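You operate a simulated robot arm through the tools that you are given. There is no shell and no other tool. Be economical: measure what you need, move in short steps, check, and stop when the job is done.

You run a simulated two-armed robot. Do the job below in one go: nothing can be reset, and whatever is moved stays where it is left.

JOB
Close the carton former on the stiffener board and lock it.
Fine: free the latch first; hold the former steady with the other hand while the cheek goes in.

It is judged by the outcome, as a careful person would: the job done as asked, and still so three seconds after it is handed in. It fails if anything else is knocked over, pushed out of place, dropped, spilled or broken.

ROBOT AND FRAMES
Two 7-joint arms with two-finger parallel grippers on one trunk, on a base that drives. Base frame: it is fixed to the floor where the robot stands at the start and does not move with it; the origin is under the middle of the robot, x ahead of it, y to its left, z up; the surface under the hand at the start is at about z = 840. Readings come in mm, degrees, newtons and seconds.
The left shoulder is at the start at [70, 133, 1251], the right one opposite. With the tool pointing down near the work surface each hand reaches from about 100 to 640 mm from the robot's upright axis, wherever it stands, measured 20 degrees to its own side. Places, roughly: bed of the carton former [500, -100, 900]; former latch [500, -100, 1000]; sliding cheek [500, -300, 900]. Payload 1.57 kg a hand.
The TCP of each hand is the grasp point between the finger pads, 30 mm short of the fingertips. In the tool frame z runs along the fingers and y along their closing line. Largest opening 80 mm; finger width 17, thickness 12; the body of the gripper, 40 by 82 mm, starts 80 mm behind the TCP.
Orientation is that of the tool frame in the base frame, as a unit quaternion [w, x, y, z]. With the fingers straight down and closing along the base's y, the tool's x points along the base's -x, its y along +y and its z along -z.

CONTROLS
- The arms move only by the tool servo_tool. It takes "left_rows", "right_rows" or both (then of equal length, played together; a hand with none holds still); each is one flat list of numbers, 7 for each row, row after row: the shift along the tool's x, y, z in mm, then the turn, a rotation vector about the tool's x, y, z in degrees, then the finger opening in mm, from 0 to 80. In form: [tx, ty, tz, rx, ry, rz, gripper, tx, ty, tz, rx, ry, rz, gripper, ...]. A call has 1 to 20 rows; each row shifts and turns the commanded pose from where the row before left it, along the tool's axes as they then stand. Rows are played at 5 a second. More than 50 mm and 8.6 degrees between two rows, or a gripper value outside its range, and nothing of the call is played. A pose out of reach is approached as far as the arm can. The call stops where the force on the tool passes 40 N (or 10 N more than at its start, if that is more) or the arm is blocked; 0.2 s more then pass. Each finger travels about 153 mm/s and halts on what it meets, pressing with about 29 N; the grip force reading is that of the motor and also rises with nothing between the fingers. The clock runs only during rows and for 0.2 s after the last one: add rows that do not move to give the fingers time. It gives the time, the measured TCP pose, the force on the tool (base axes), the opening and the grip force at its end, in the units of the frame above (readings bear some noise), with the torque about the TCP (base axes, N m) and any sound that the robot's microphone picked up.
- Cameras (640 x 400 px; columns grow to the right, rows downward): "scene" is now at [126.6, -34.5, 1472.3]; the picture's right is [-0.40, -0.92, 0.00], its down [-0.59, 0.26, -0.77] and it looks along [0.70, -0.31, -0.64] (base axes); focal length 251 px, centre (320, 200). "left" rides on the left gripper at [72, 7, -122] in its tool frame; the picture's right is [-0.09, 1.00, 0.00], its down [-0.84, -0.08, -0.54] and it looks along [-0.54, -0.05, 0.84] (tool axes); focal length 238 px, centre (320, 200). "right" rides on the right gripper at [72, -7, -122] in its tool frame; the picture's right is [0.09, 1.00, 0.00], its down [-0.84, 0.08, -0.54] and it looks along [-0.54, 0.05, 0.84] (tool axes); focal length 238 px, centre (320, 200). There is no depth. A picture from a camera that has moved, and an enlarged one, comes with that camera's place and axes in the base frame and with its lens.
- camera(camera): a new picture of that camera. It takes no simulated time.
- slide_trunk(by): slides the trunk up (or, below 0, down) by that many mm; the arms and the scene camera ride with it, the base frame stays. It gives what a move gives, with no picture.
- base_move(legs): drives the robot by 1 to 6 legs, each [ahead, left, turn to the left] in mm, mm and degrees, along the robot's own axes; the way and the turn of a leg run together, so that a leg with both is an arc; at most 1500 mm and 180 degrees a leg. The arms and the cameras ride along, it lands a little off, and it stops where it bumps. It gives what a move gives.
- aim_head(pan, tilt): turns the head with the scene camera to pan (to the left, within 86 degrees either way) and tilt (down, from -29 to 69), counted from straight ahead of the robot. It gives what a move gives.
- inspect(camera, box): a new picture of the part [left, top, right, bottom] of that camera's present view, enlarged. It takes no simulated time.
- hand_in(): hands the job in; it is judged then, once.

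Go step by step. Nothing tells you exact positions but the pictures and the camera data: compare them with the known pose of the tool, close in by small moves and look again before you grip or let go. The budget is 120 turns and 92 pictures, counting those below and the enlarged ones. Unless the task says otherwise, let go and move clear before handing in, and close with one line.

The tools are called after ">>>" as a command line: name --argument value ..., lists and objects as JSON in quotes. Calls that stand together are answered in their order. servo_tool: Moves the arms, as the interface text tells. Its arguments: {"type":"object","properties":{"left_rows":{"type":"array"},"right_rows":{"type":"array"}},"required":[]} The other tools are called the same way: slide_trunk (by) slides the trunk up or down; base_move (legs) drives the base; aim_head (pan, tilt) turns the head that bears the scene camera; camera (camera) takes a picture; inspect (camera, box) takes an enlarged picture of a part of a camera's view; hand_in () hands the job in.

At the start:

```text
time_s: 0.0
left_eef_pos: [388.7, -31.8, 1290.7]
left_ee_rot: [0.0, 0.001, 1.0, 0.0]
left_force: [0.3, 0.5, 0.5]
left_ft_torque: [0.03, -0.02, -0.01]
left_finger_gap: 79.9
left_grasp_force: 0.0
right_eef_pos: [357.3, -370.1, 1304.2]
right_ee_rot: [0.0, -0.001, 1.0, 0.0]
right_force: [-0.2, -0.8, 0.3]
right_ft_torque: [-0.02, 0.03, -0.02]
right_finger_gap: 80.0
right_grasp_force: 0.2
trunk travel left (down, up): [-825.0, 115.0]
robot x, y, heading: [-0.9, -3.5, 0.0]
head pan, tilt: [-23.6, 39.9]
```

scene: 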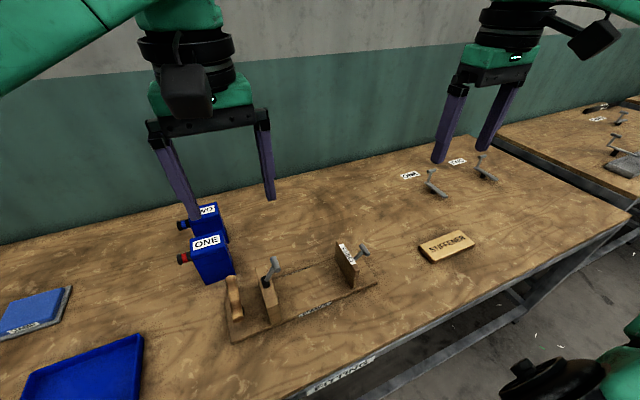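
right: 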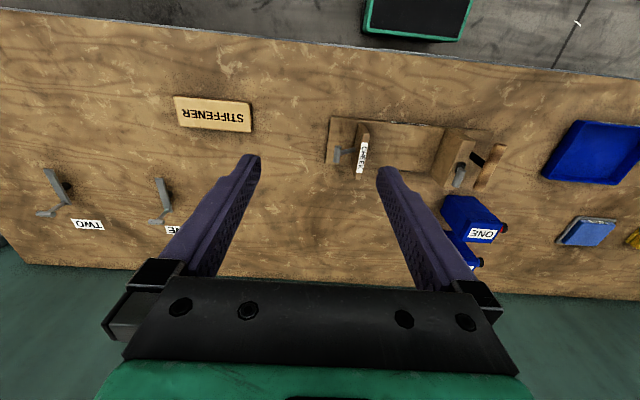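
left: 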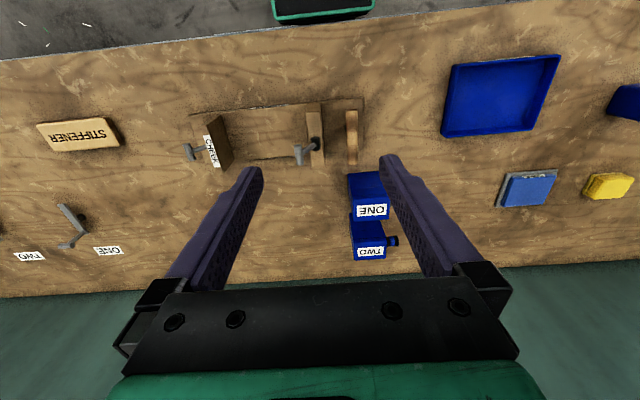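

I see the carton former in the middle of the bench, with the stiffener board to its right and two numbered lever switches behind it. I'll enlarge the former and its surroundings.

>>> inspect --camera "scene" --box '[170, 190, 400, 350]'

>>> inspect --camera "right" --box '[310, 90, 530, 230]'

>>> inspect --camera "scene" --box '[380, 130, 540, 280]'

```text
2.50 times, centred on (285, 270) of scene
camera zoom: at [126.6, -34.5, 1472.3], right [-0.4, -0.92, 0.0], down [-0.59, 0.26, -0.77], along [0.7, -0.31, -0.64], focal length 628 px, centre (408, 25)
```

zoom: 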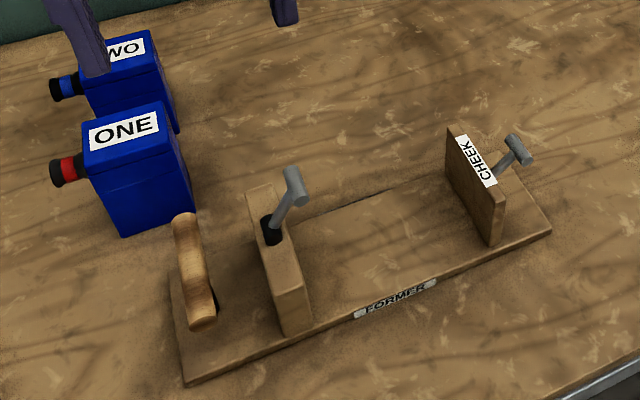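

```text
2.86 times, centred on (420, 160) of right
camera zoom: at [284.6, -376.7, 1426.3], right [-0.09, 1.0, 0.0], down [0.84, 0.08, 0.54], along [0.54, 0.05, -0.84], focal length 681 px, centre (34, 314)
```

zoom: 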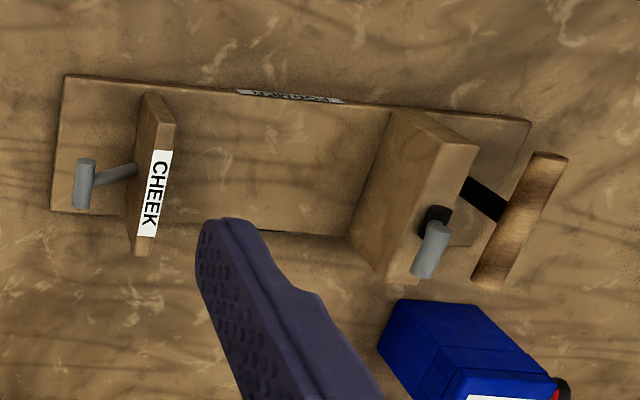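

```text
2.67 times, centred on (460, 205) of scene
camera zoom: at [126.6, -34.5, 1472.3], right [-0.4, -0.92, 0.0], down [-0.59, 0.26, -0.77], along [0.7, -0.31, -0.64], focal length 670 px, centre (-53, 187)
```

zoom: 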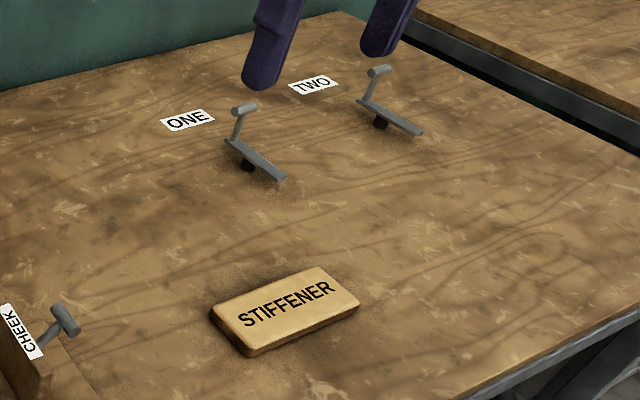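

The board (about 170×57) lies near (437,-608) with its long side along y. The cheek T-handle is near (478,-320,933), the latch knob near (479,-80,998) and the steadying handle near (476,27,932). Before driving right I'll check that the floor is clear.

>>> aim_head --pan -75 --tilt 45

>>> camera --camera "scene"

```text
time_s: 1.2
left_eef_pos: [386.5, -32.1, 1291.4]
left_ee_rot: [-0.001, 0.0, 1.0, 0.0]
left_force: [-0.2, 0.7, -0.1]
left_ft_torque: [-0.01, 0.02, 0.03]
left_finger_gap: 79.9
left_grasp_force: 0.1
right_eef_pos: [356.7, -370.2, 1304.1]
right_ee_rot: [0.0, -0.002, 1.0, 0.001]
right_force: [-0.6, -0.2, 0.2]
right_ft_torque: [0.03, 0.01, 0.04]
right_finger_gap: 80.0
right_grasp_force: 0.2
trunk travel left (down, up): [-825.0, 115.0]
robot x, y, heading: [1.2, -1.5, -0.1]
head pan, tilt: [-75.0, 45.0]
```

```text
85 pictures are left
camera scene: at [69.7, -78.9, 1465.0], right [-0.97, -0.26, 0.0], down [-0.18, 0.68, -0.71], along [0.18, -0.68, -0.71], focal length 251 px, centre (320, 200)
```

scene: 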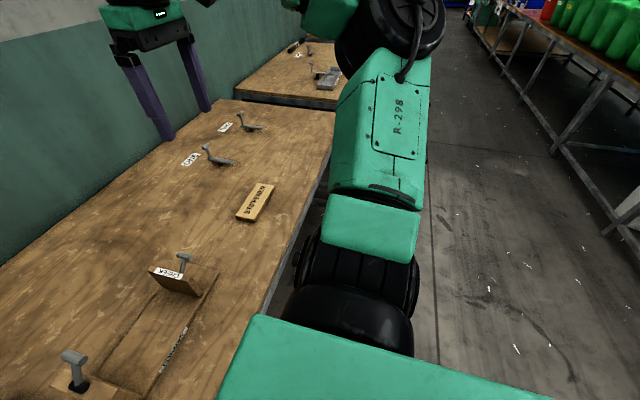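

The floor to the right is clear, and the green parts were my own arm. I'll drive 270 mm right with the arms held high, then look again.

>>> base_move --legs '[[0, -270, 0]]'

>>> aim_head --pan 5 --tilt 45

>>> camera --camera "scene"

>>> camera --camera "left"

>>> camera --camera "right"

```text
time_s: 3.1
left_eef_pos: [388.5, -303.3, 1292.1]
left_ee_rot: [0.0, 0.002, 1.0, -0.001]
left_force: [-0.2, 0.6, 0.4]
left_ft_torque: [0.01, 0.03, -0.03]
left_finger_gap: 80.2
left_grasp_force: 0.1
right_eef_pos: [354.2, -642.5, 1304.1]
right_ee_rot: [0.0, 0.001, 1.0, -0.001]
right_force: [0.0, 0.8, -0.5]
right_ft_torque: [-0.01, 0.0, -0.02]
right_finger_gap: 79.9
right_grasp_force: 0.1
trunk travel left (down, up): [-825.0, 115.0]
robot x, y, heading: [-3.4, -273.9, -0.1]
head pan, tilt: [-75.0, 45.0]
```

```text
time_s: 4.7
left_eef_pos: [387.8, -306.8, 1290.0]
left_ee_rot: [-0.001, 0.001, 1.0, 0.0]
left_force: [0.2, -0.3, 0.3]
left_ft_torque: [0.0, 0.02, 0.0]
left_finger_gap: 80.1
left_grasp_force: 0.1
right_eef_pos: [353.3, -643.9, 1302.8]
right_ee_rot: [0.0, 0.002, 1.0, 0.0]
right_force: [0.5, -0.3, 0.6]
right_ft_torque: [-0.02, -0.03, -0.01]
right_finger_gap: 80.0
right_grasp_force: 0.1
trunk travel left (down, up): [-825.0, 115.0]
robot x, y, heading: [-0.2, -268.3, -0.3]
head pan, tilt: [5.0, 45.0]
```

```text
84 pictures are left
camera scene: at [129.0, -267.1, 1465.0], right [0.08, -1.0, 0.0], down [-0.7, -0.06, -0.71], along [0.7, 0.06, -0.71], focal length 251 px, centre (320, 200)
```

scene: 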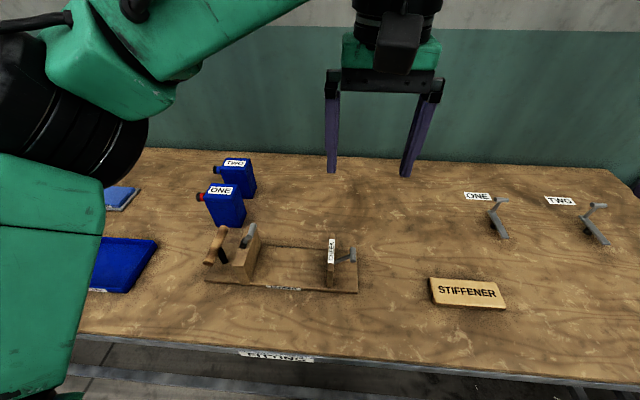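

```text
83 pictures are left
camera left: at [315.4, -300.1, 1411.4], right [0.1, 1.0, 0.0], down [0.84, -0.08, 0.54], along [0.54, -0.05, -0.84], focal length 238 px, centre (320, 200)
```

left: 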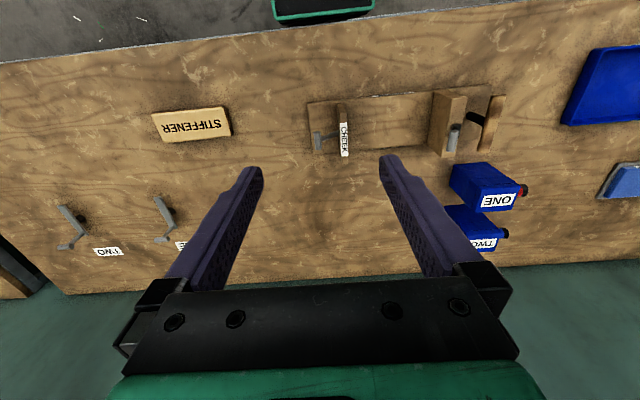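

```text
82 pictures are left
camera right: at [282.2, -651.1, 1426.2], right [-0.09, 1.0, 0.0], down [0.84, 0.07, 0.54], along [0.54, 0.05, -0.84], focal length 238 px, centre (320, 200)
```

right: 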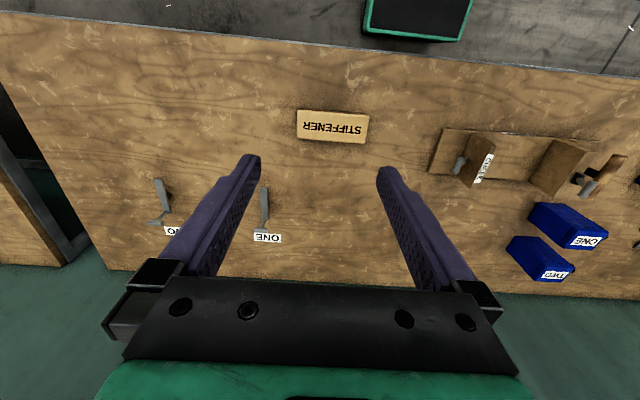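

>>> inspect --camera "scene" --box '[190, 200, 370, 310]'

>>> inspect --camera "left" --box '[290, 70, 530, 210]'

>>> inspect --camera "right" --box '[280, 80, 640, 240]'

>>> inspect --camera "scene" --box '[400, 260, 540, 330]'

```text
3.56 times, centred on (280, 255) of scene
camera zoom: at [129.0, -267.1, 1465.0], right [0.08, -1.0, 0.0], down [-0.7, -0.06, -0.71], along [0.7, 0.06, -0.71], focal length 894 px, centre (462, 4)
```

zoom: 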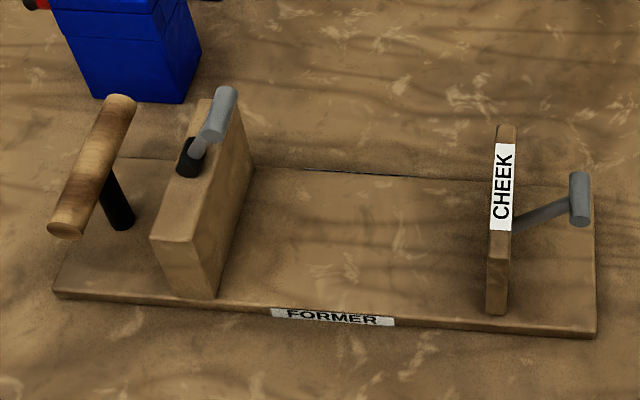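

```text
2.67 times, centred on (410, 140) of left
camera zoom: at [315.4, -300.1, 1411.4], right [0.1, 1.0, 0.0], down [0.84, -0.08, 0.54], along [0.54, -0.05, -0.84], focal length 636 px, centre (80, 360)
```

zoom: 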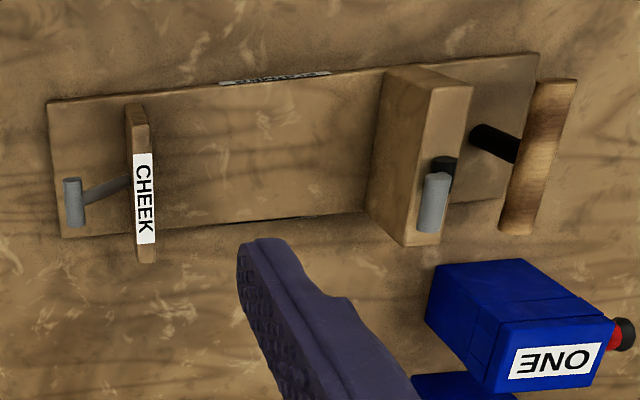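

```text
1.78 times, centred on (460, 160) of right
camera zoom: at [282.2, -651.1, 1426.2], right [-0.09, 1.0, 0.0], down [0.84, 0.07, 0.54], along [0.54, 0.05, -0.84], focal length 424 px, centre (71, 271)
```

zoom: 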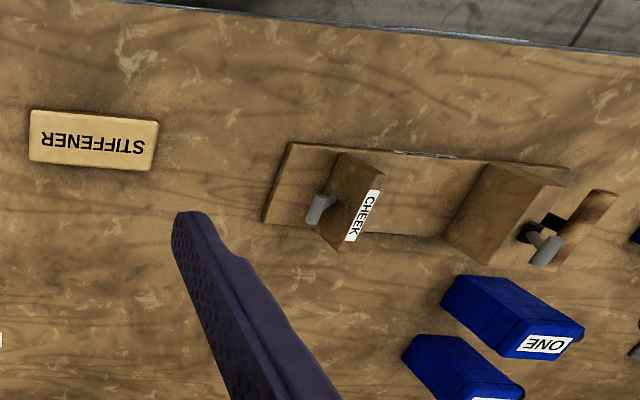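

```text
4.57 times, centred on (470, 295) of scene
camera zoom: at [129.0, -267.1, 1465.0], right [0.08, -1.0, 0.0], down [-0.7, -0.06, -0.71], along [0.7, 0.06, -0.71], focal length 1149 px, centre (-366, -234)
```

zoom: 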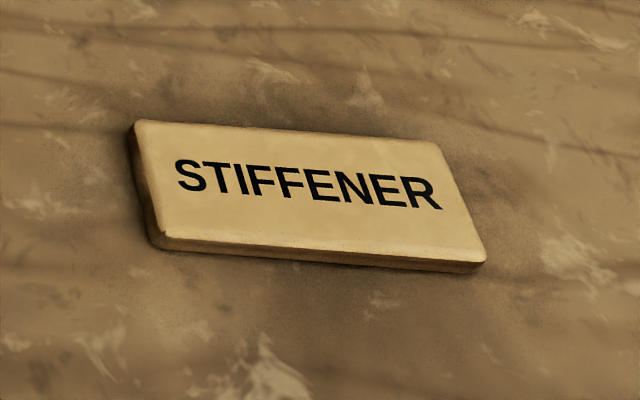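

Former plate: x≈419–542, y≈-340…57. The jaw is at y≈-64…-23 with its top near z 940. The latch lever leans toward -y from about (475,-50,945), with its knob near (478,-78,1000). The cheek is at y≈-261…-275, so the gap is about 197 mm for a 167 mm board. I'll take the left hand over the latch for a close look.

>>> servo_tool --left_rows '[-13, 32.7, 28.6, 0, 0, 0, 80, -13, 32.7, 28.6, 0, 0, 0, 80, -13, 32.7, 28.6, 0, 0, 0, 80, -13, 32.7, 28.6, 0, 0, 0, 80, -13, 32.7, 28.6, 0, 0, 0, 80, -13, 32.7, 28.6, 0, 0, 0, 80, -13, 32.7, 28.6, 0, 0, 0, 80]'

>>> camera --camera "left"

>>> inspect --camera "scene" --box '[190, 200, 370, 310]'

```text
time_s: 6.2
left_eef_pos: [480.3, -75.0, 1090.8]
left_ee_rot: [0.0, 0.003, 1.0, 0.001]
left_force: [1.0, 0.0, 0.3]
left_ft_torque: [-0.02, 0.03, 0.01]
left_finger_gap: 79.9
left_grasp_force: 0.0
right_eef_pos: [354.9, -641.6, 1303.6]
right_ee_rot: [0.0, 0.002, 1.0, 0.0]
right_force: [0.1, -0.1, 0.1]
right_ft_torque: [0.01, 0.07, 0.0]
right_finger_gap: 80.1
right_grasp_force: 0.1
trunk travel left (down, up): [-825.0, 115.0]
robot x, y, heading: [-0.3, -277.1, -0.3]
head pan, tilt: [5.0, 45.0]
```

```text
77 pictures are left
camera left: at [408.1, -68.4, 1211.3], right [0.1, 1.0, 0.0], down [0.84, -0.08, 0.54], along [0.54, -0.05, -0.84], focal length 238 px, centre (320, 200)
```

left: 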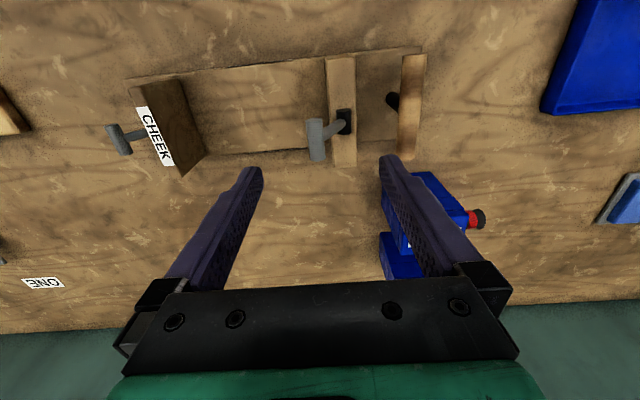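

```text
3.56 times, centred on (280, 255) of scene
camera zoom: at [129.7, -265.2, 1464.9], right [0.08, -1.0, 0.0], down [-0.71, -0.06, -0.71], along [0.7, 0.06, -0.71], focal length 894 px, centre (462, 4)
```

zoom: 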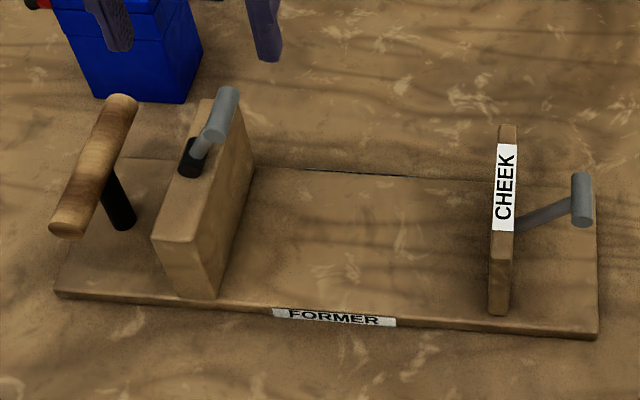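

>>> inspect --camera "left" --box '[260, 40, 440, 180]'

```text
2.86 times, centred on (350, 110) of left
camera zoom: at [408.1, -68.4, 1211.3], right [0.1, 1.0, 0.0], down [0.84, -0.08, 0.54], along [0.54, -0.05, -0.84], focal length 681 px, centre (234, 457)
```

zoom: 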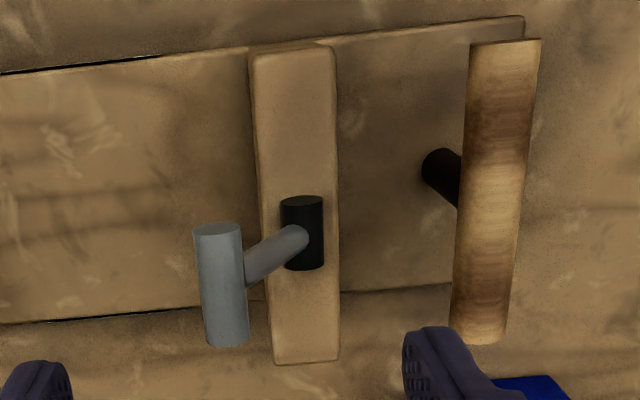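

The black piece is an axle along x on top of the jaw, so the latch lever tips about x. It leans toward the bed now. I'll straddle the knob with the left fingers and descend.

>>> servo_tool --left_rows '[0, 0, 25, 0, 0, 0, 50, 0, 0, 25, 0, 0, 0, 50, 0, 0, 20, 0, 0, 0, 50, 0, 0, 18, 0, 0, 0, 50, 0, 0, 0, 0, 0, 0, 50]'

>>> camera --camera "left"

>>> inspect --camera "scene" --box '[190, 200, 370, 310]'

```text
time_s: 7.5
left_eef_pos: [480.7, -76.1, 1003.0]
left_ee_rot: [-0.001, 0.001, 1.0, -0.001]
left_force: [0.8, 0.1, 0.3]
left_ft_torque: [-0.03, 0.0, 0.0]
left_finger_gap: 50.2
left_grasp_force: 0.0
right_eef_pos: [354.6, -643.1, 1303.9]
right_ee_rot: [0.0, 0.002, 1.0, 0.0]
right_force: [-0.4, 0.2, 1.3]
right_ft_torque: [0.01, 0.03, -0.02]
right_finger_gap: 79.7
right_grasp_force: 0.1
trunk travel left (down, up): [-825.0, 115.0]
robot x, y, heading: [-0.8, -273.2, -0.5]
head pan, tilt: [5.0, 45.0]
```

```text
74 pictures are left
camera left: at [408.7, -70.2, 1123.9], right [0.1, 1.0, 0.0], down [0.84, -0.08, 0.54], along [0.54, -0.05, -0.84], focal length 238 px, centre (320, 200)
```

left: 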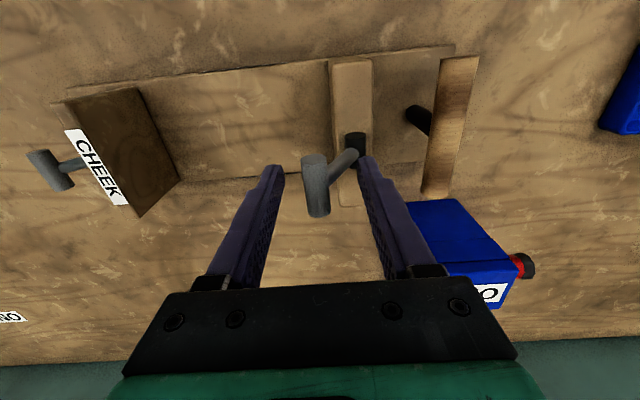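

```text
3.56 times, centred on (280, 255) of scene
camera zoom: at [129.1, -266.4, 1465.0], right [0.08, -1.0, 0.0], down [-0.7, -0.06, -0.71], along [0.7, 0.06, -0.71], focal length 894 px, centre (462, 4)
```

zoom: 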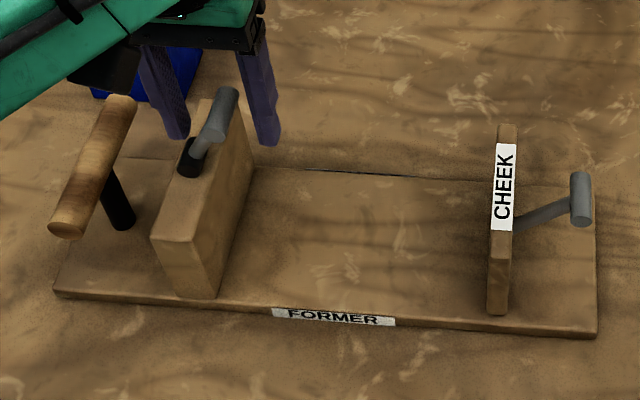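

The knob sits between the fingers at TCP height. I'll push it gently toward +y and watch the force and sound.

>>> servo_tool --left_rows '[0, 7, 0, 0, 0, 0, 50, 0, 7, 0, 0, 0, 0, 50, 0, 6, 0, 0, 0, 0, 50, 0, 6, 0, 0, 0, 0, 50, 0, 6, 0, 0, 0, 0, 50]'

>>> inspect --camera "scene" --box '[190, 200, 370, 310]'

```text
time_s: 8.7
left_eef_pos: [480.4, -44.6, 1003.6]
left_ee_rot: [-0.002, 0.002, 1.0, 0.0]
left_force: [-0.2, -0.1, 0.0]
left_ft_torque: [0.03, 0.01, 0.01]
left_finger_gap: 50.3
left_grasp_force: 0.3
right_eef_pos: [354.3, -643.8, 1304.1]
right_ee_rot: [0.001, 0.003, 1.0, 0.001]
right_force: [-0.7, 0.6, 0.5]
right_ft_torque: [0.02, -0.07, 0.01]
right_finger_gap: 79.8
right_grasp_force: 0.2
trunk travel left (down, up): [-825.0, 115.0]
robot x, y, heading: [-0.6, -274.5, 0.0]
head pan, tilt: [5.0, 45.0]
```

```text
3.56 times, centred on (280, 255) of scene
camera zoom: at [129.0, -266.0, 1464.9], right [0.08, -1.0, 0.0], down [-0.7, -0.06, -0.71], along [0.7, 0.06, -0.71], focal length 894 px, centre (462, 4)
```

zoom: 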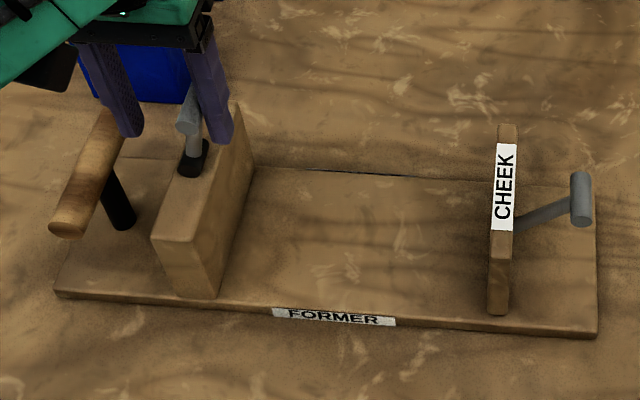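

The lever follows with no resistance and the former hasn't moved. I'll keep tipping it.

>>> servo_tool --left_rows '[0, 6, 0, 0, 0, 0, 50, 0, 6, 0, 0, 0, 0, 50, 0, 6, 0, 0, 0, 0, 50, 0, 6, 0, 0, 0, 0, 50, 0, 5, 0, 0, 0, 0, 50, 0, 5, 0, 0, 0, 0, 50]'

>>> inspect --camera "scene" --box '[190, 200, 370, 310]'

```text
time_s: 10.1
left_eef_pos: [479.0, -12.7, 1004.1]
left_ee_rot: [0.0, 0.002, 1.0, 0.001]
left_force: [-0.9, -3.3, -0.5]
left_ft_torque: [-0.1, 0.0, 0.0]
left_finger_gap: 52.7
left_grasp_force: 1.8
right_eef_pos: [354.3, -645.3, 1303.5]
right_ee_rot: [0.0, 0.002, 1.0, 0.001]
right_force: [0.2, 0.1, -0.4]
right_ft_torque: [0.02, 0.0, 0.0]
right_finger_gap: 80.2
right_grasp_force: 0.0
trunk travel left (down, up): [-825.0, 115.0]
robot x, y, heading: [-1.7, -271.8, -0.1]
head pan, tilt: [5.0, 45.0]
```

```text
3.56 times, centred on (280, 255) of scene
camera zoom: at [128.7, -268.7, 1465.0], right [0.08, -1.0, 0.0], down [-0.7, -0.06, -0.71], along [0.7, 0.06, -0.71], focal length 894 px, centre (462, 4)
```

zoom: 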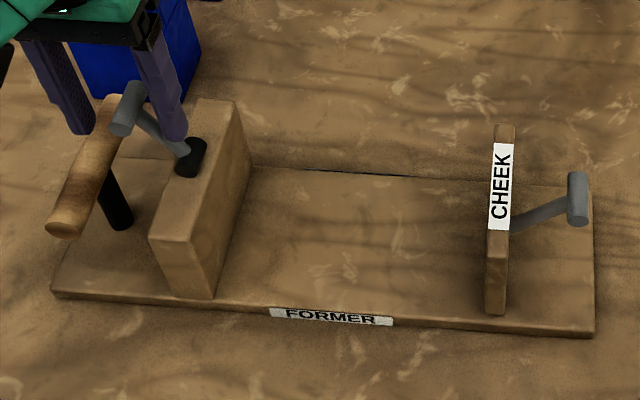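

The lever has reached its stop on the +y side at about 3 N, so the latch should be free. I'll back off slightly, lift clear and check that it stays.

>>> servo_tool --left_rows '[0, -8, 0, 0, 0, 0, 56, 0, 0, -30, 0, 0, 0, 56, 0, 0, -40, 0, 0, 0, 56, 0, 0, -40, 0, 0, 0, 56]'

>>> inspect --camera "scene" --box '[190, 200, 370, 310]'

>>> camera --camera "left"

```text
time_s: 11.1
left_eef_pos: [479.4, -19.2, 1112.2]
left_ee_rot: [0.0, 0.002, 1.0, 0.0]
left_force: [0.4, -0.2, 0.0]
left_ft_torque: [-0.03, 0.01, -0.03]
left_finger_gap: 56.0
left_grasp_force: 0.0
right_eef_pos: [353.9, -644.9, 1303.7]
right_ee_rot: [0.0, 0.001, 1.0, -0.001]
right_force: [-0.8, 0.1, -0.8]
right_ft_torque: [-0.01, -0.03, 0.05]
right_finger_gap: 80.2
right_grasp_force: 0.1
trunk travel left (down, up): [-825.0, 115.0]
robot x, y, heading: [1.1, -276.2, -0.3]
head pan, tilt: [5.0, 45.0]
```

```text
3.56 times, centred on (280, 255) of scene
camera zoom: at [128.3, -266.6, 1465.0], right [0.08, -1.0, 0.0], down [-0.7, -0.06, -0.71], along [0.7, 0.06, -0.71], focal length 894 px, centre (462, 4)
```

zoom: 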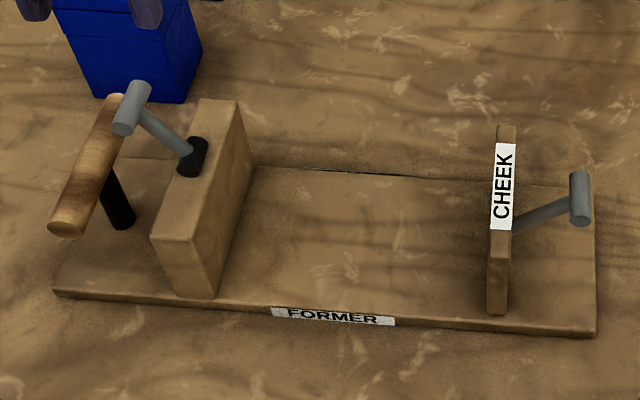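

```text
69 pictures are left
camera left: at [408.0, -12.3, 1233.6], right [0.1, 1.0, 0.0], down [0.84, -0.08, 0.54], along [0.54, -0.05, -0.84], focal length 238 px, centre (320, 200)
```

left: 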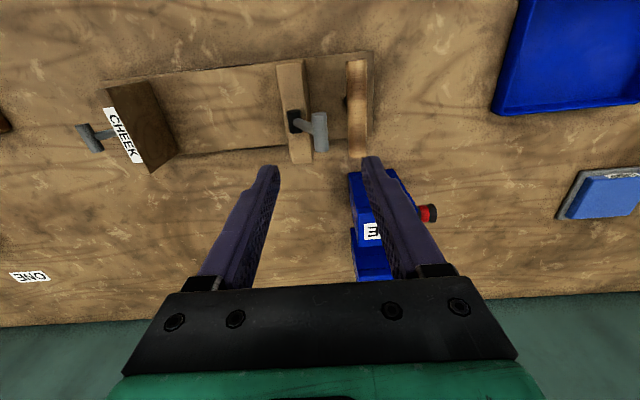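

The latch stays tipped over. Next is the board: I'll turn the right hand 90° so it closes along x while lowering it above the board.

>>> servo_tool --right_rows '[0, 0, 25, 0, 0, -8.2, 80, 0, 0, 25, 0, 0, -8.2, 80, 0, 0, 25, 0, 0, -8.2, 80, 0, 0, 25, 0, 0, -8.2, 80, 0, 0, 25, 0, 0, -8.2, 80, 0, 0, 25, 0, 0, -8.2, 80, 0, 0, 25, 0, 0, -8.2, 80, 0, 0, 25, 0, 0, -8.2, 80, 0, 0, 25, 0, 0, -8.2, 80, 0, 0, 25, 0, 0, -8.2, 80, 0, 0, 25, 0, 0, -8, 80]'

>>> camera --camera "right"

>>> camera --camera "scene"

```text
time_s: 13.4
left_eef_pos: [481.6, -19.6, 1113.0]
left_ee_rot: [0.0, 0.001, 1.0, 0.0]
left_force: [0.6, -0.5, 0.4]
left_ft_torque: [0.01, 0.01, -0.05]
left_finger_gap: 56.0
left_grasp_force: 0.0
right_eef_pos: [354.4, -643.9, 1028.3]
right_ee_rot: [0.001, -0.706, 0.708, -0.001]
right_force: [-0.1, -0.6, 0.8]
right_ft_torque: [0.01, -0.01, 0.0]
right_finger_gap: 80.0
right_grasp_force: 0.0
trunk travel left (down, up): [-825.0, 115.0]
robot x, y, heading: [-3.1, -271.1, -0.3]
head pan, tilt: [5.0, 45.0]
```

```text
68 pictures are left
camera right: at [361.2, -715.6, 1151.1], right [-1.0, -0.09, 0.0], down [-0.08, 0.84, 0.54], along [-0.05, 0.54, -0.84], focal length 238 px, centre (320, 200)
```

right: 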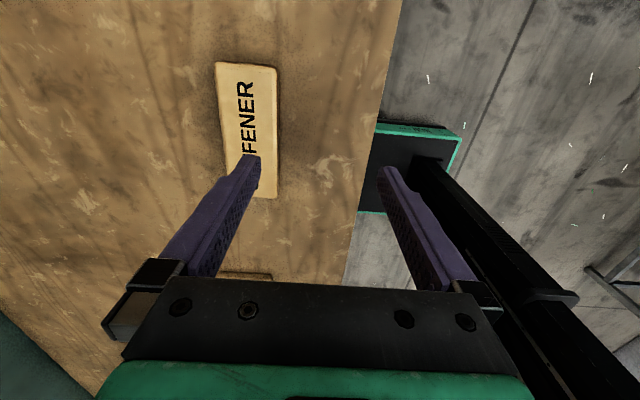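

```text
67 pictures are left
camera scene: at [129.1, -266.9, 1465.0], right [0.08, -1.0, 0.0], down [-0.7, -0.06, -0.71], along [0.7, 0.06, -0.71], focal length 251 px, centre (320, 200)
```

scene: 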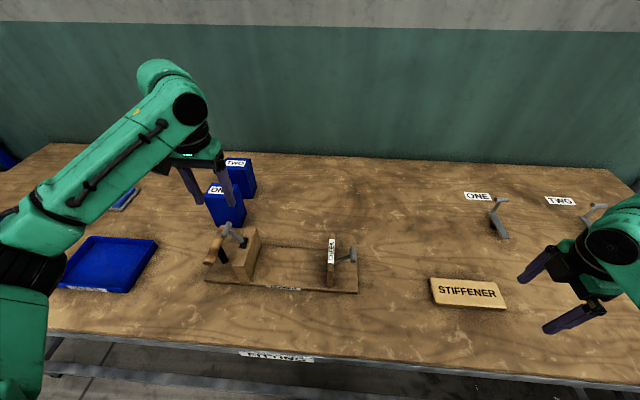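

The board is confirmed at x≈405–471, y≈-692…-524, centred on (438,-608). I'll move over it and down to z≈915, above contact.

>>> servo_tool --right_rows '[-12, -28, 10, 0, 0, 0, 80, -12, -28, 15, 0, 0, 0, 80, -12, -28, 20, 0, 0, 0, 80, 0, 0, 35, 0, 0, 0, 80, 0, 0, 33, 0, 0, 0, 80, 0, 0, 0, 0, 0, 0, 80]'

>>> camera --camera "right"

>>> inspect --camera "scene" --box '[400, 200, 580, 330]'

```text
time_s: 14.8
left_eef_pos: [481.4, -18.9, 1111.6]
left_ee_rot: [0.0, 0.002, 1.0, -0.001]
left_force: [0.2, 0.1, -0.7]
left_ft_torque: [-0.01, -0.04, 0.03]
left_finger_gap: 56.1
left_grasp_force: 0.1
right_eef_pos: [440.2, -608.1, 916.4]
right_ee_rot: [0.0, -0.707, 0.708, 0.0]
right_force: [-0.3, -0.2, -0.9]
right_ft_torque: [0.02, -0.02, -0.03]
right_finger_gap: 79.9
right_grasp_force: 0.1
trunk travel left (down, up): [-825.0, 115.0]
robot x, y, heading: [-2.5, -275.4, -0.4]
head pan, tilt: [5.0, 45.0]
```

```text
66 pictures are left
camera right: at [445.4, -680.0, 1038.9], right [-1.0, -0.09, 0.0], down [-0.08, 0.84, 0.54], along [-0.05, 0.54, -0.84], focal length 238 px, centre (320, 200)
```

right: 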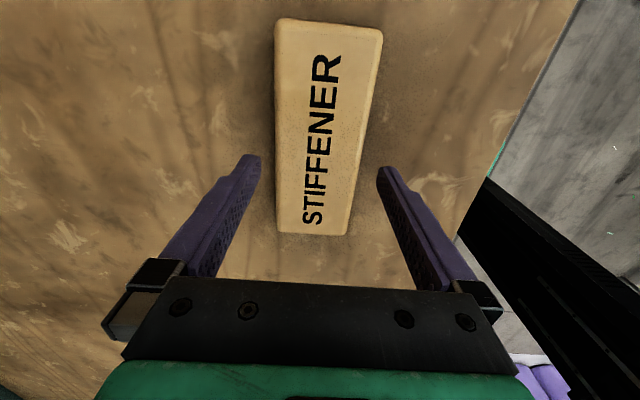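

```text
3.08 times, centred on (490, 265) of scene
camera zoom: at [129.4, -266.2, 1464.9], right [0.08, -1.0, 0.0], down [-0.7, -0.06, -0.71], along [0.7, 0.06, -0.71], focal length 774 px, centre (-203, 0)
```

zoom: 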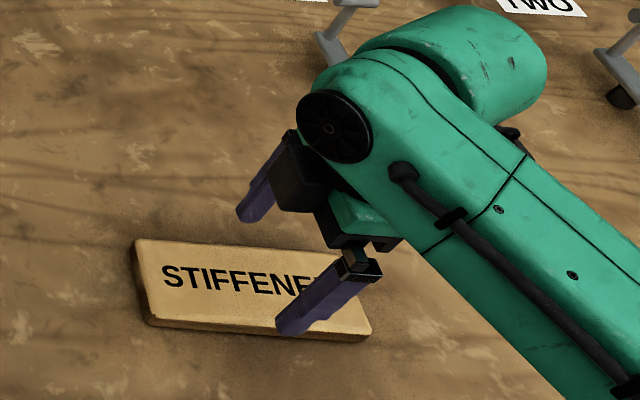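

The board is centred between the fingers and its top is near z 860. I'll descend carefully to z≈874 and close.

>>> servo_tool --right_rows '[0, 1.5, 15, 0, 0, 0, 80, 0, 0, 15, 0, 0, 0, 80, 0, 0, 8, 0, 0, 0, 80, 0, 0, 4, 0, 0, 0, 80, 0, 0, 0, 0, 0, 0, 80]'

>>> camera --camera "right"

```text
time_s: 16.1
left_eef_pos: [480.9, -19.7, 1112.5]
left_ee_rot: [0.0, 0.002, 1.0, 0.0]
left_force: [-0.7, 0.0, -0.7]
left_ft_torque: [-0.01, -0.03, 0.0]
left_finger_gap: 56.3
left_grasp_force: 0.0
right_eef_pos: [437.0, -606.9, 873.3]
right_ee_rot: [0.0, -0.706, 0.708, 0.0]
right_force: [-0.6, -0.7, 0.4]
right_ft_torque: [-0.05, 0.01, -0.01]
right_finger_gap: 79.9
right_grasp_force: 0.1
trunk travel left (down, up): [-825.0, 115.0]
robot x, y, heading: [-3.6, -270.2, -0.3]
head pan, tilt: [5.0, 45.0]
```

```text
64 pictures are left
camera right: at [442.8, -679.8, 996.1], right [-1.0, -0.09, 0.0], down [-0.07, 0.84, 0.54], along [-0.05, 0.54, -0.84], focal length 238 px, centre (320, 200)
```

right: 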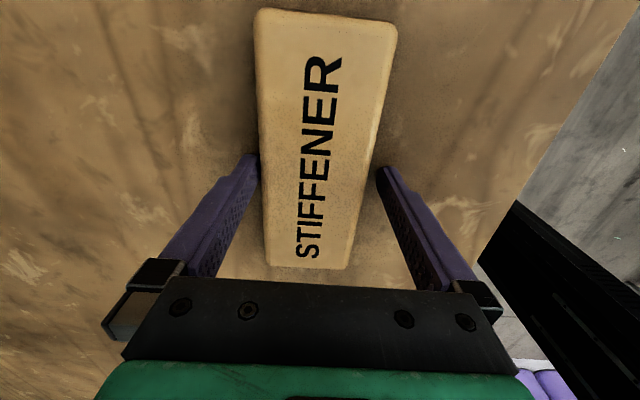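

Fingertips are just above the bench on both sides of the board. I'll close and lift a little.

>>> servo_tool --right_rows '[0, 0, 0, 0, 0, 0, 66, 0, 0, 0, 0, 0, 0, 60, 0, 0, 0, 0, 0, 0, 58, 0, 0, 0, 0, 0, 0, 58, 0, 0, -15, 0, 0, 0, 58, 0, 0, -20, 0, 0, 0, 58]'

>>> camera --camera "right"

```text
time_s: 17.4
left_eef_pos: [481.5, -19.0, 1113.0]
left_ee_rot: [0.0, 0.002, 1.0, 0.0]
left_force: [-0.1, 0.2, -0.4]
left_ft_torque: [0.01, -0.03, 0.0]
left_finger_gap: 56.1
left_grasp_force: 0.0
right_eef_pos: [436.1, -608.5, 909.6]
right_ee_rot: [0.0, -0.706, 0.708, -0.001]
right_force: [0.7, 0.7, -0.8]
right_ft_torque: [0.01, 0.01, 0.01]
right_finger_gap: 69.3
right_grasp_force: 28.9
trunk travel left (down, up): [-825.0, 115.0]
robot x, y, heading: [-1.4, -272.4, -0.3]
head pan, tilt: [5.0, 45.0]
```

```text
63 pictures are left
camera right: at [442.6, -680.0, 1031.7], right [-1.0, -0.09, 0.0], down [-0.07, 0.84, 0.54], along [-0.05, 0.54, -0.84], focal length 238 px, centre (320, 200)
```

right: 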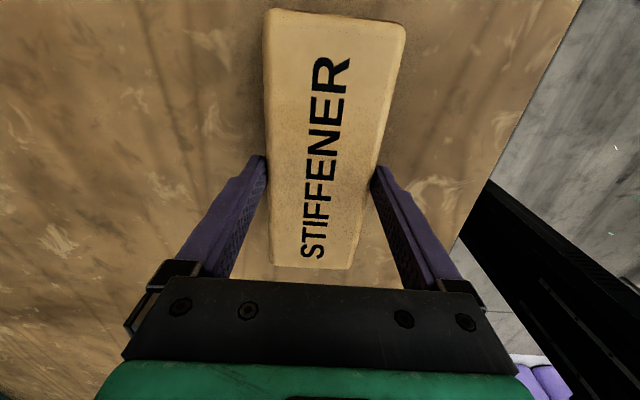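

The board is gripped at 69 mm and lifted. I'll raise it above the cheek and carry it over the bed.

>>> servo_tool --right_rows '[0, 0, -40, 0, 0, 0, 58, 0, 0, -40, 0, 0, 0, 58, 0, 0, -40, 0, 0, 0, 58, -41, -3.8, 0, 0, 0, 0, 58, -41, -3.8, 0, 0, 0, 0, 58, -41, -3.8, 0, 0, 0, 0, 58, -41, -3.8, 0, 0, 0, 0, 58, -41, -3.8, 0, 0, 0, 0, 58, -41, -3.8, 0, 0, 0, 0, 58, -41, -3.8, 0, 0, 0, 0, 58, -41, -3.8, 0, 0, 0, 0, 58, -41, -3.8, 0, 0, 0, 0, 58, -41, -3.8, 0, 0, 0, 0, 58, -41, -3.8, 0, 0, 0, 0, 58]'

>>> camera --camera "right"

>>> camera --camera "scene"

>>> camera --camera "left"

```text
time_s: 20.4
left_eef_pos: [480.8, -15.9, 1112.0]
left_ee_rot: [0.0, 0.002, 1.0, -0.001]
left_force: [0.6, 0.1, -0.2]
left_ft_torque: [-0.03, 0.0, 0.01]
left_finger_gap: 55.8
left_grasp_force: 0.0
right_eef_pos: [479.0, -153.1, 1029.3]
right_ee_rot: [0.0, -0.706, 0.708, -0.001]
right_force: [-0.4, 0.7, -1.2]
right_ft_torque: [-0.04, 0.02, 0.01]
right_finger_gap: 69.3
right_grasp_force: 28.8
trunk travel left (down, up): [-825.0, 115.0]
robot x, y, heading: [-1.5, -275.3, -0.2]
head pan, tilt: [5.0, 45.0]
```

```text
62 pictures are left
camera right: at [486.2, -225.2, 1152.3], right [-1.0, -0.09, 0.0], down [-0.08, 0.84, 0.54], along [-0.05, 0.54, -0.84], focal length 238 px, centre (320, 200)
```

right: 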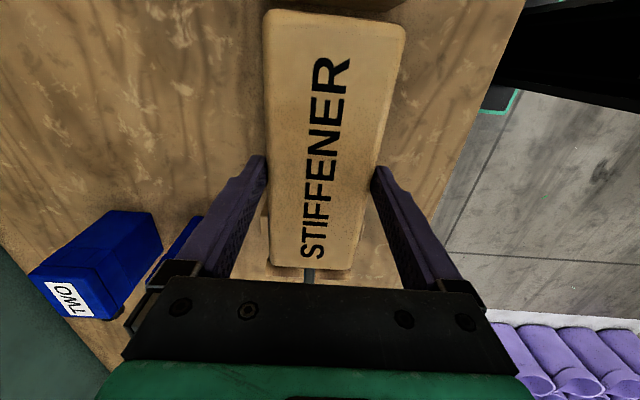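

```text
61 pictures are left
camera scene: at [128.9, -263.1, 1464.9], right [0.08, -1.0, 0.0], down [-0.7, -0.06, -0.71], along [0.7, 0.06, -0.71], focal length 251 px, centre (320, 200)
```

scene: 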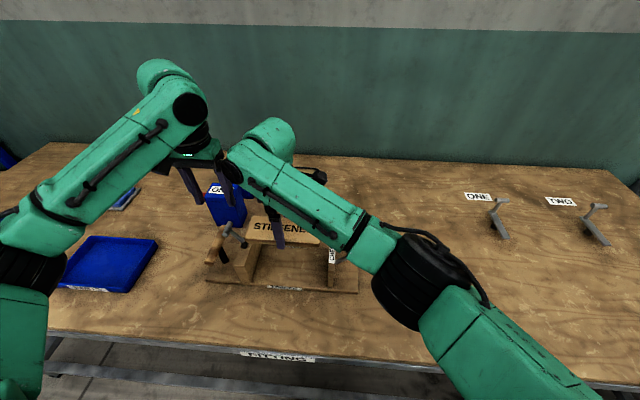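

```text
60 pictures are left
camera left: at [408.5, -9.3, 1232.4], right [0.1, 1.0, 0.0], down [0.84, -0.08, 0.54], along [0.54, -0.05, -0.84], focal length 238 px, centre (320, 200)
```

left: 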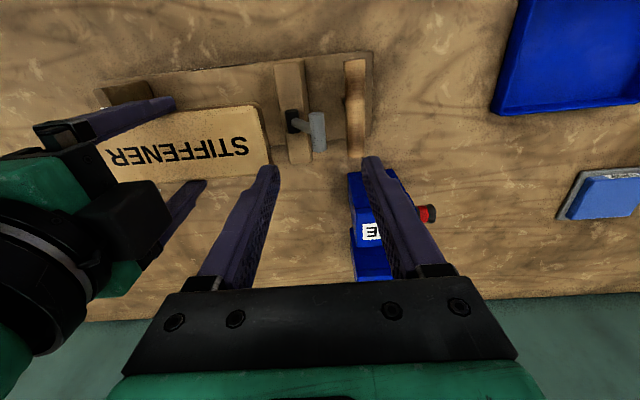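

The board is over the bed with about 6 mm clearance to the jaw and 23 mm to the cheek. I'll lower to just above the jaw top and check the alignment.

>>> servo_tool --right_rows '[3, 0, 20, 0, 0, 0, 58, 0, 0, 20, 0, 0, 0, 58, 0, 0, 0, 0, 0, 0, 58]'

>>> inspect --camera "scene" --box '[190, 190, 390, 310]'

>>> inspect --camera "left" --box '[80, 40, 380, 200]'

```text
time_s: 21.2
left_eef_pos: [481.1, -19.2, 1112.8]
left_ee_rot: [0.0, 0.001, 1.0, 0.0]
left_force: [-0.4, 0.4, -0.2]
left_ft_torque: [-0.01, -0.02, -0.04]
left_finger_gap: 55.9
left_grasp_force: 0.0
right_eef_pos: [479.0, -159.0, 988.1]
right_ee_rot: [0.0, -0.705, 0.709, 0.0]
right_force: [-0.4, 0.4, -0.8]
right_ft_torque: [-0.01, 0.03, -0.01]
right_finger_gap: 69.2
right_grasp_force: 28.7
trunk travel left (down, up): [-825.0, 115.0]
robot x, y, heading: [2.5, -271.7, -0.4]
head pan, tilt: [5.0, 45.0]
```

```text
3.20 times, centred on (290, 250) of scene
camera zoom: at [129.1, -266.9, 1465.0], right [0.08, -1.0, 0.0], down [-0.7, -0.06, -0.71], along [0.7, 0.06, -0.71], focal length 804 px, centre (416, 40)
```

zoom: 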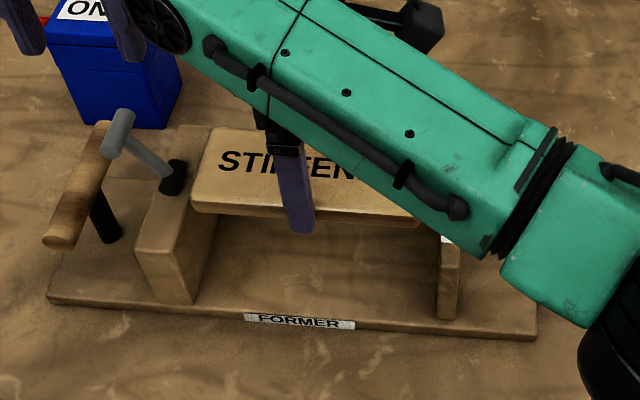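

```text
2.13 times, centred on (230, 120) of left
camera zoom: at [408.7, -12.4, 1233.1], right [0.1, 1.0, 0.0], down [0.84, -0.08, 0.54], along [0.54, -0.05, -0.84], focal length 508 px, centre (512, 371)
```

zoom: 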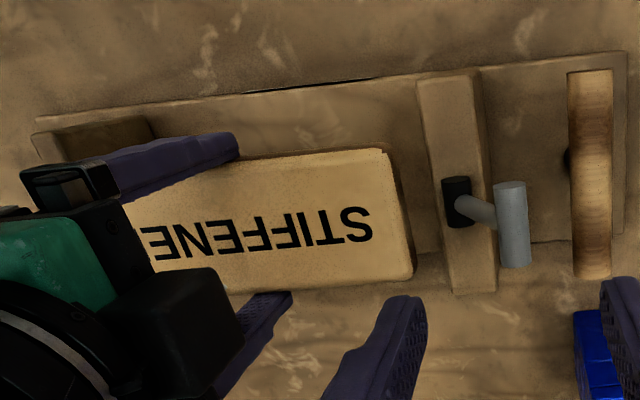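

Clearances are about 11 mm to the jaw and 18 mm to the cheek, and the board is aligned. I'll lower toward the plate, with small steps at the end.

>>> servo_tool --right_rows '[-1, 0, 25, 0, 0, 0, 58, 0, 0, 25, 0, 0, 0, 58, 0, 0, 25, 0, 0, 0, 58, 0, 0, 15, 0, 0, 0, 58, 0, 0, 0, 0, 0, 0, 58]'

>>> inspect --camera "scene" --box '[190, 190, 390, 310]'

>>> inspect --camera "left" --box '[80, 40, 380, 200]'

```text
time_s: 22.4
left_eef_pos: [481.0, -17.8, 1111.5]
left_ee_rot: [0.001, 0.002, 1.0, 0.001]
left_force: [-0.2, -0.1, 0.4]
left_ft_torque: [-0.02, 0.05, 0.0]
left_finger_gap: 56.0
left_grasp_force: 0.0
right_eef_pos: [484.9, -166.8, 897.4]
right_ee_rot: [-0.002, -0.701, 0.713, -0.003]
right_force: [-0.3, -0.4, -1.8]
right_ft_torque: [0.0, 0.0, 0.0]
right_finger_gap: 69.3
right_grasp_force: 29.5
trunk travel left (down, up): [-825.0, 115.0]
robot x, y, heading: [-0.0, -275.8, -0.2]
head pan, tilt: [5.0, 45.0]
```

```text
3.20 times, centred on (290, 250) of scene
camera zoom: at [129.3, -266.7, 1464.9], right [0.08, -1.0, 0.0], down [-0.7, -0.06, -0.71], along [0.7, 0.06, -0.71], focal length 804 px, centre (416, 40)
```

zoom: 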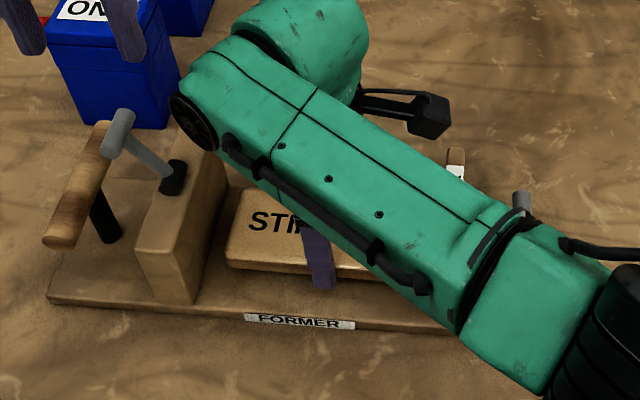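

```text
2.13 times, centred on (230, 120) of left
camera zoom: at [408.8, -12.3, 1233.1], right [0.1, 1.0, 0.0], down [0.84, -0.08, 0.54], along [0.54, -0.05, -0.84], focal length 508 px, centre (512, 371)
```

zoom: 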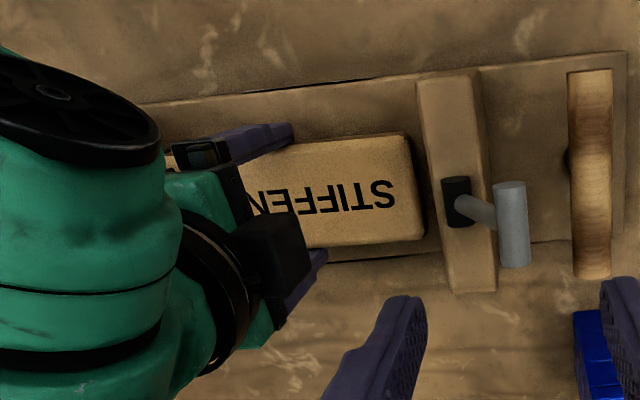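

The hand is about 8 mm off its commanded spot and turned by about 1°, so something limits the arm. I'll look at the whole arm before lowering further.

>>> aim_head --pan -15 --tilt 55

>>> camera --camera "scene"

>>> camera --camera "right"

```text
time_s: 23.3
left_eef_pos: [481.4, -19.1, 1112.6]
left_ee_rot: [0.0, 0.002, 1.0, 0.0]
left_force: [-0.6, 0.6, -0.5]
left_ft_torque: [-0.01, -0.01, 0.02]
left_finger_gap: 55.9
left_grasp_force: 0.1
right_eef_pos: [482.9, -167.2, 896.0]
right_ee_rot: [-0.003, -0.701, 0.713, -0.004]
right_force: [0.0, -0.2, -1.2]
right_ft_torque: [0.02, 0.01, 0.0]
right_finger_gap: 69.1
right_grasp_force: 28.7
trunk travel left (down, up): [-825.0, 115.0]
robot x, y, heading: [0.6, -269.3, -0.0]
head pan, tilt: [-15.0, 55.0]
```

```text
55 pictures are left
camera scene: at [117.8, -292.0, 1451.5], right [-0.26, -0.96, 0.0], down [-0.79, 0.21, -0.57], along [0.55, -0.15, -0.82], focal length 251 px, centre (320, 200)
```

scene: 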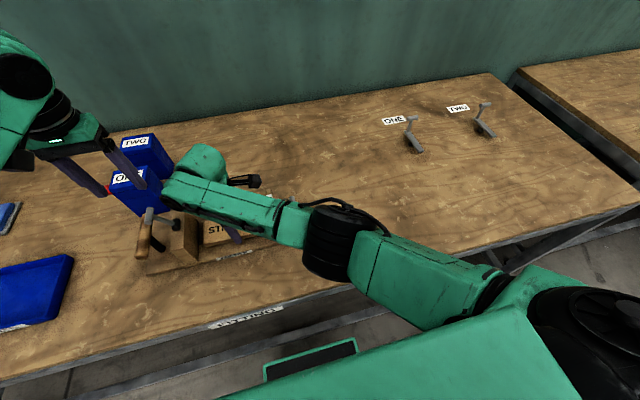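

```text
54 pictures are left
camera right: at [488.8, -238.3, 1019.5], right [-1.0, -0.08, 0.0], down [-0.06, 0.84, 0.53], along [-0.04, 0.53, -0.85], focal length 238 px, centre (320, 200)
```

right: 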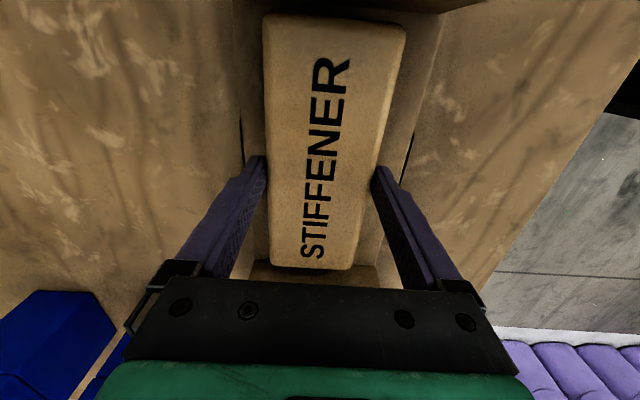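

No contact is visible, so this looks like an arm limit. The board is still well inside the gap. I'll try the last millimetres in small steps.

>>> servo_tool --right_rows '[0, 0, 4, 0, 0, 0, 58, 0, 0, 4, 0, 0, 0, 58, 0, 0, 0, 0, 0, 0, 58]'

```text
time_s: 24.1
left_eef_pos: [478.5, -16.8, 1112.9]
left_ee_rot: [0.0, 0.002, 1.0, -0.001]
left_force: [0.1, 1.0, 0.3]
left_ft_torque: [0.0, 0.01, 0.0]
left_finger_gap: 56.0
left_grasp_force: 0.0
right_eef_pos: [485.5, -173.5, 888.8]
right_ee_rot: [-0.003, -0.698, 0.716, -0.006]
right_force: [-0.4, 7.1, 9.4]
right_ft_torque: [0.73, 0.33, 0.37]
right_finger_gap: 69.5
right_grasp_force: 29.0
trunk travel left (down, up): [-825.0, 115.0]
robot x, y, heading: [-0.4, -273.0, -0.2]
head pan, tilt: [-15.0, 55.0]
```

There's contact now: 9 N up and 7 N in +y. The board has either met the plate or drifted against the cheek, so I'll look.

>>> inspect --camera "left" --box '[80, 40, 380, 200]'

>>> camera --camera "right"

>>> inspect --camera "scene" --box '[120, 160, 320, 290]'

```text
2.13 times, centred on (230, 120) of left
camera zoom: at [406.6, -10.5, 1233.6], right [0.1, 1.0, 0.0], down [0.84, -0.08, 0.54], along [0.54, -0.05, -0.84], focal length 508 px, centre (512, 371)
```

zoom: 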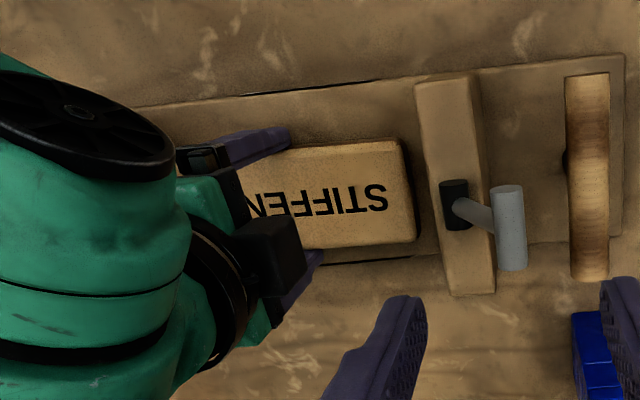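

```text
52 pictures are left
camera right: at [490.2, -243.5, 1012.4], right [-1.0, -0.07, 0.0], down [-0.06, 0.85, 0.53], along [-0.03, 0.53, -0.85], focal length 238 px, centre (320, 200)
```

right: 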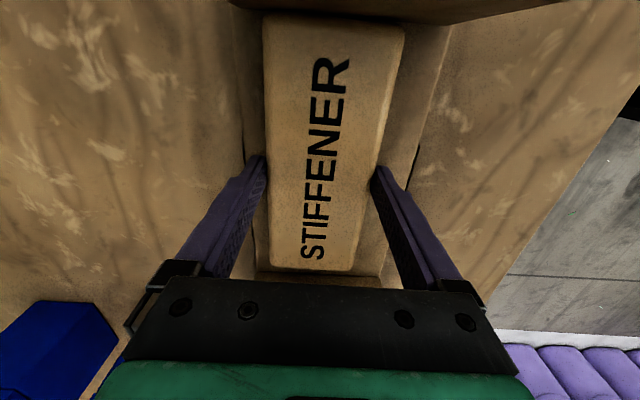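

```text
3.08 times, centred on (220, 225) of scene
camera zoom: at [115.3, -290.5, 1451.9], right [-0.26, -0.96, 0.0], down [-0.79, 0.21, -0.58], along [0.55, -0.15, -0.82], focal length 774 px, centre (628, 123)
```

zoom: 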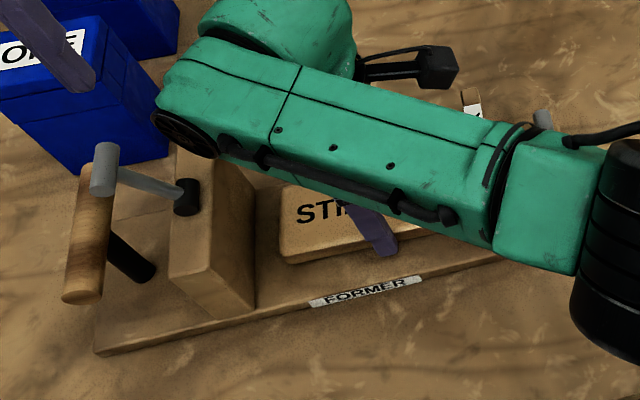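

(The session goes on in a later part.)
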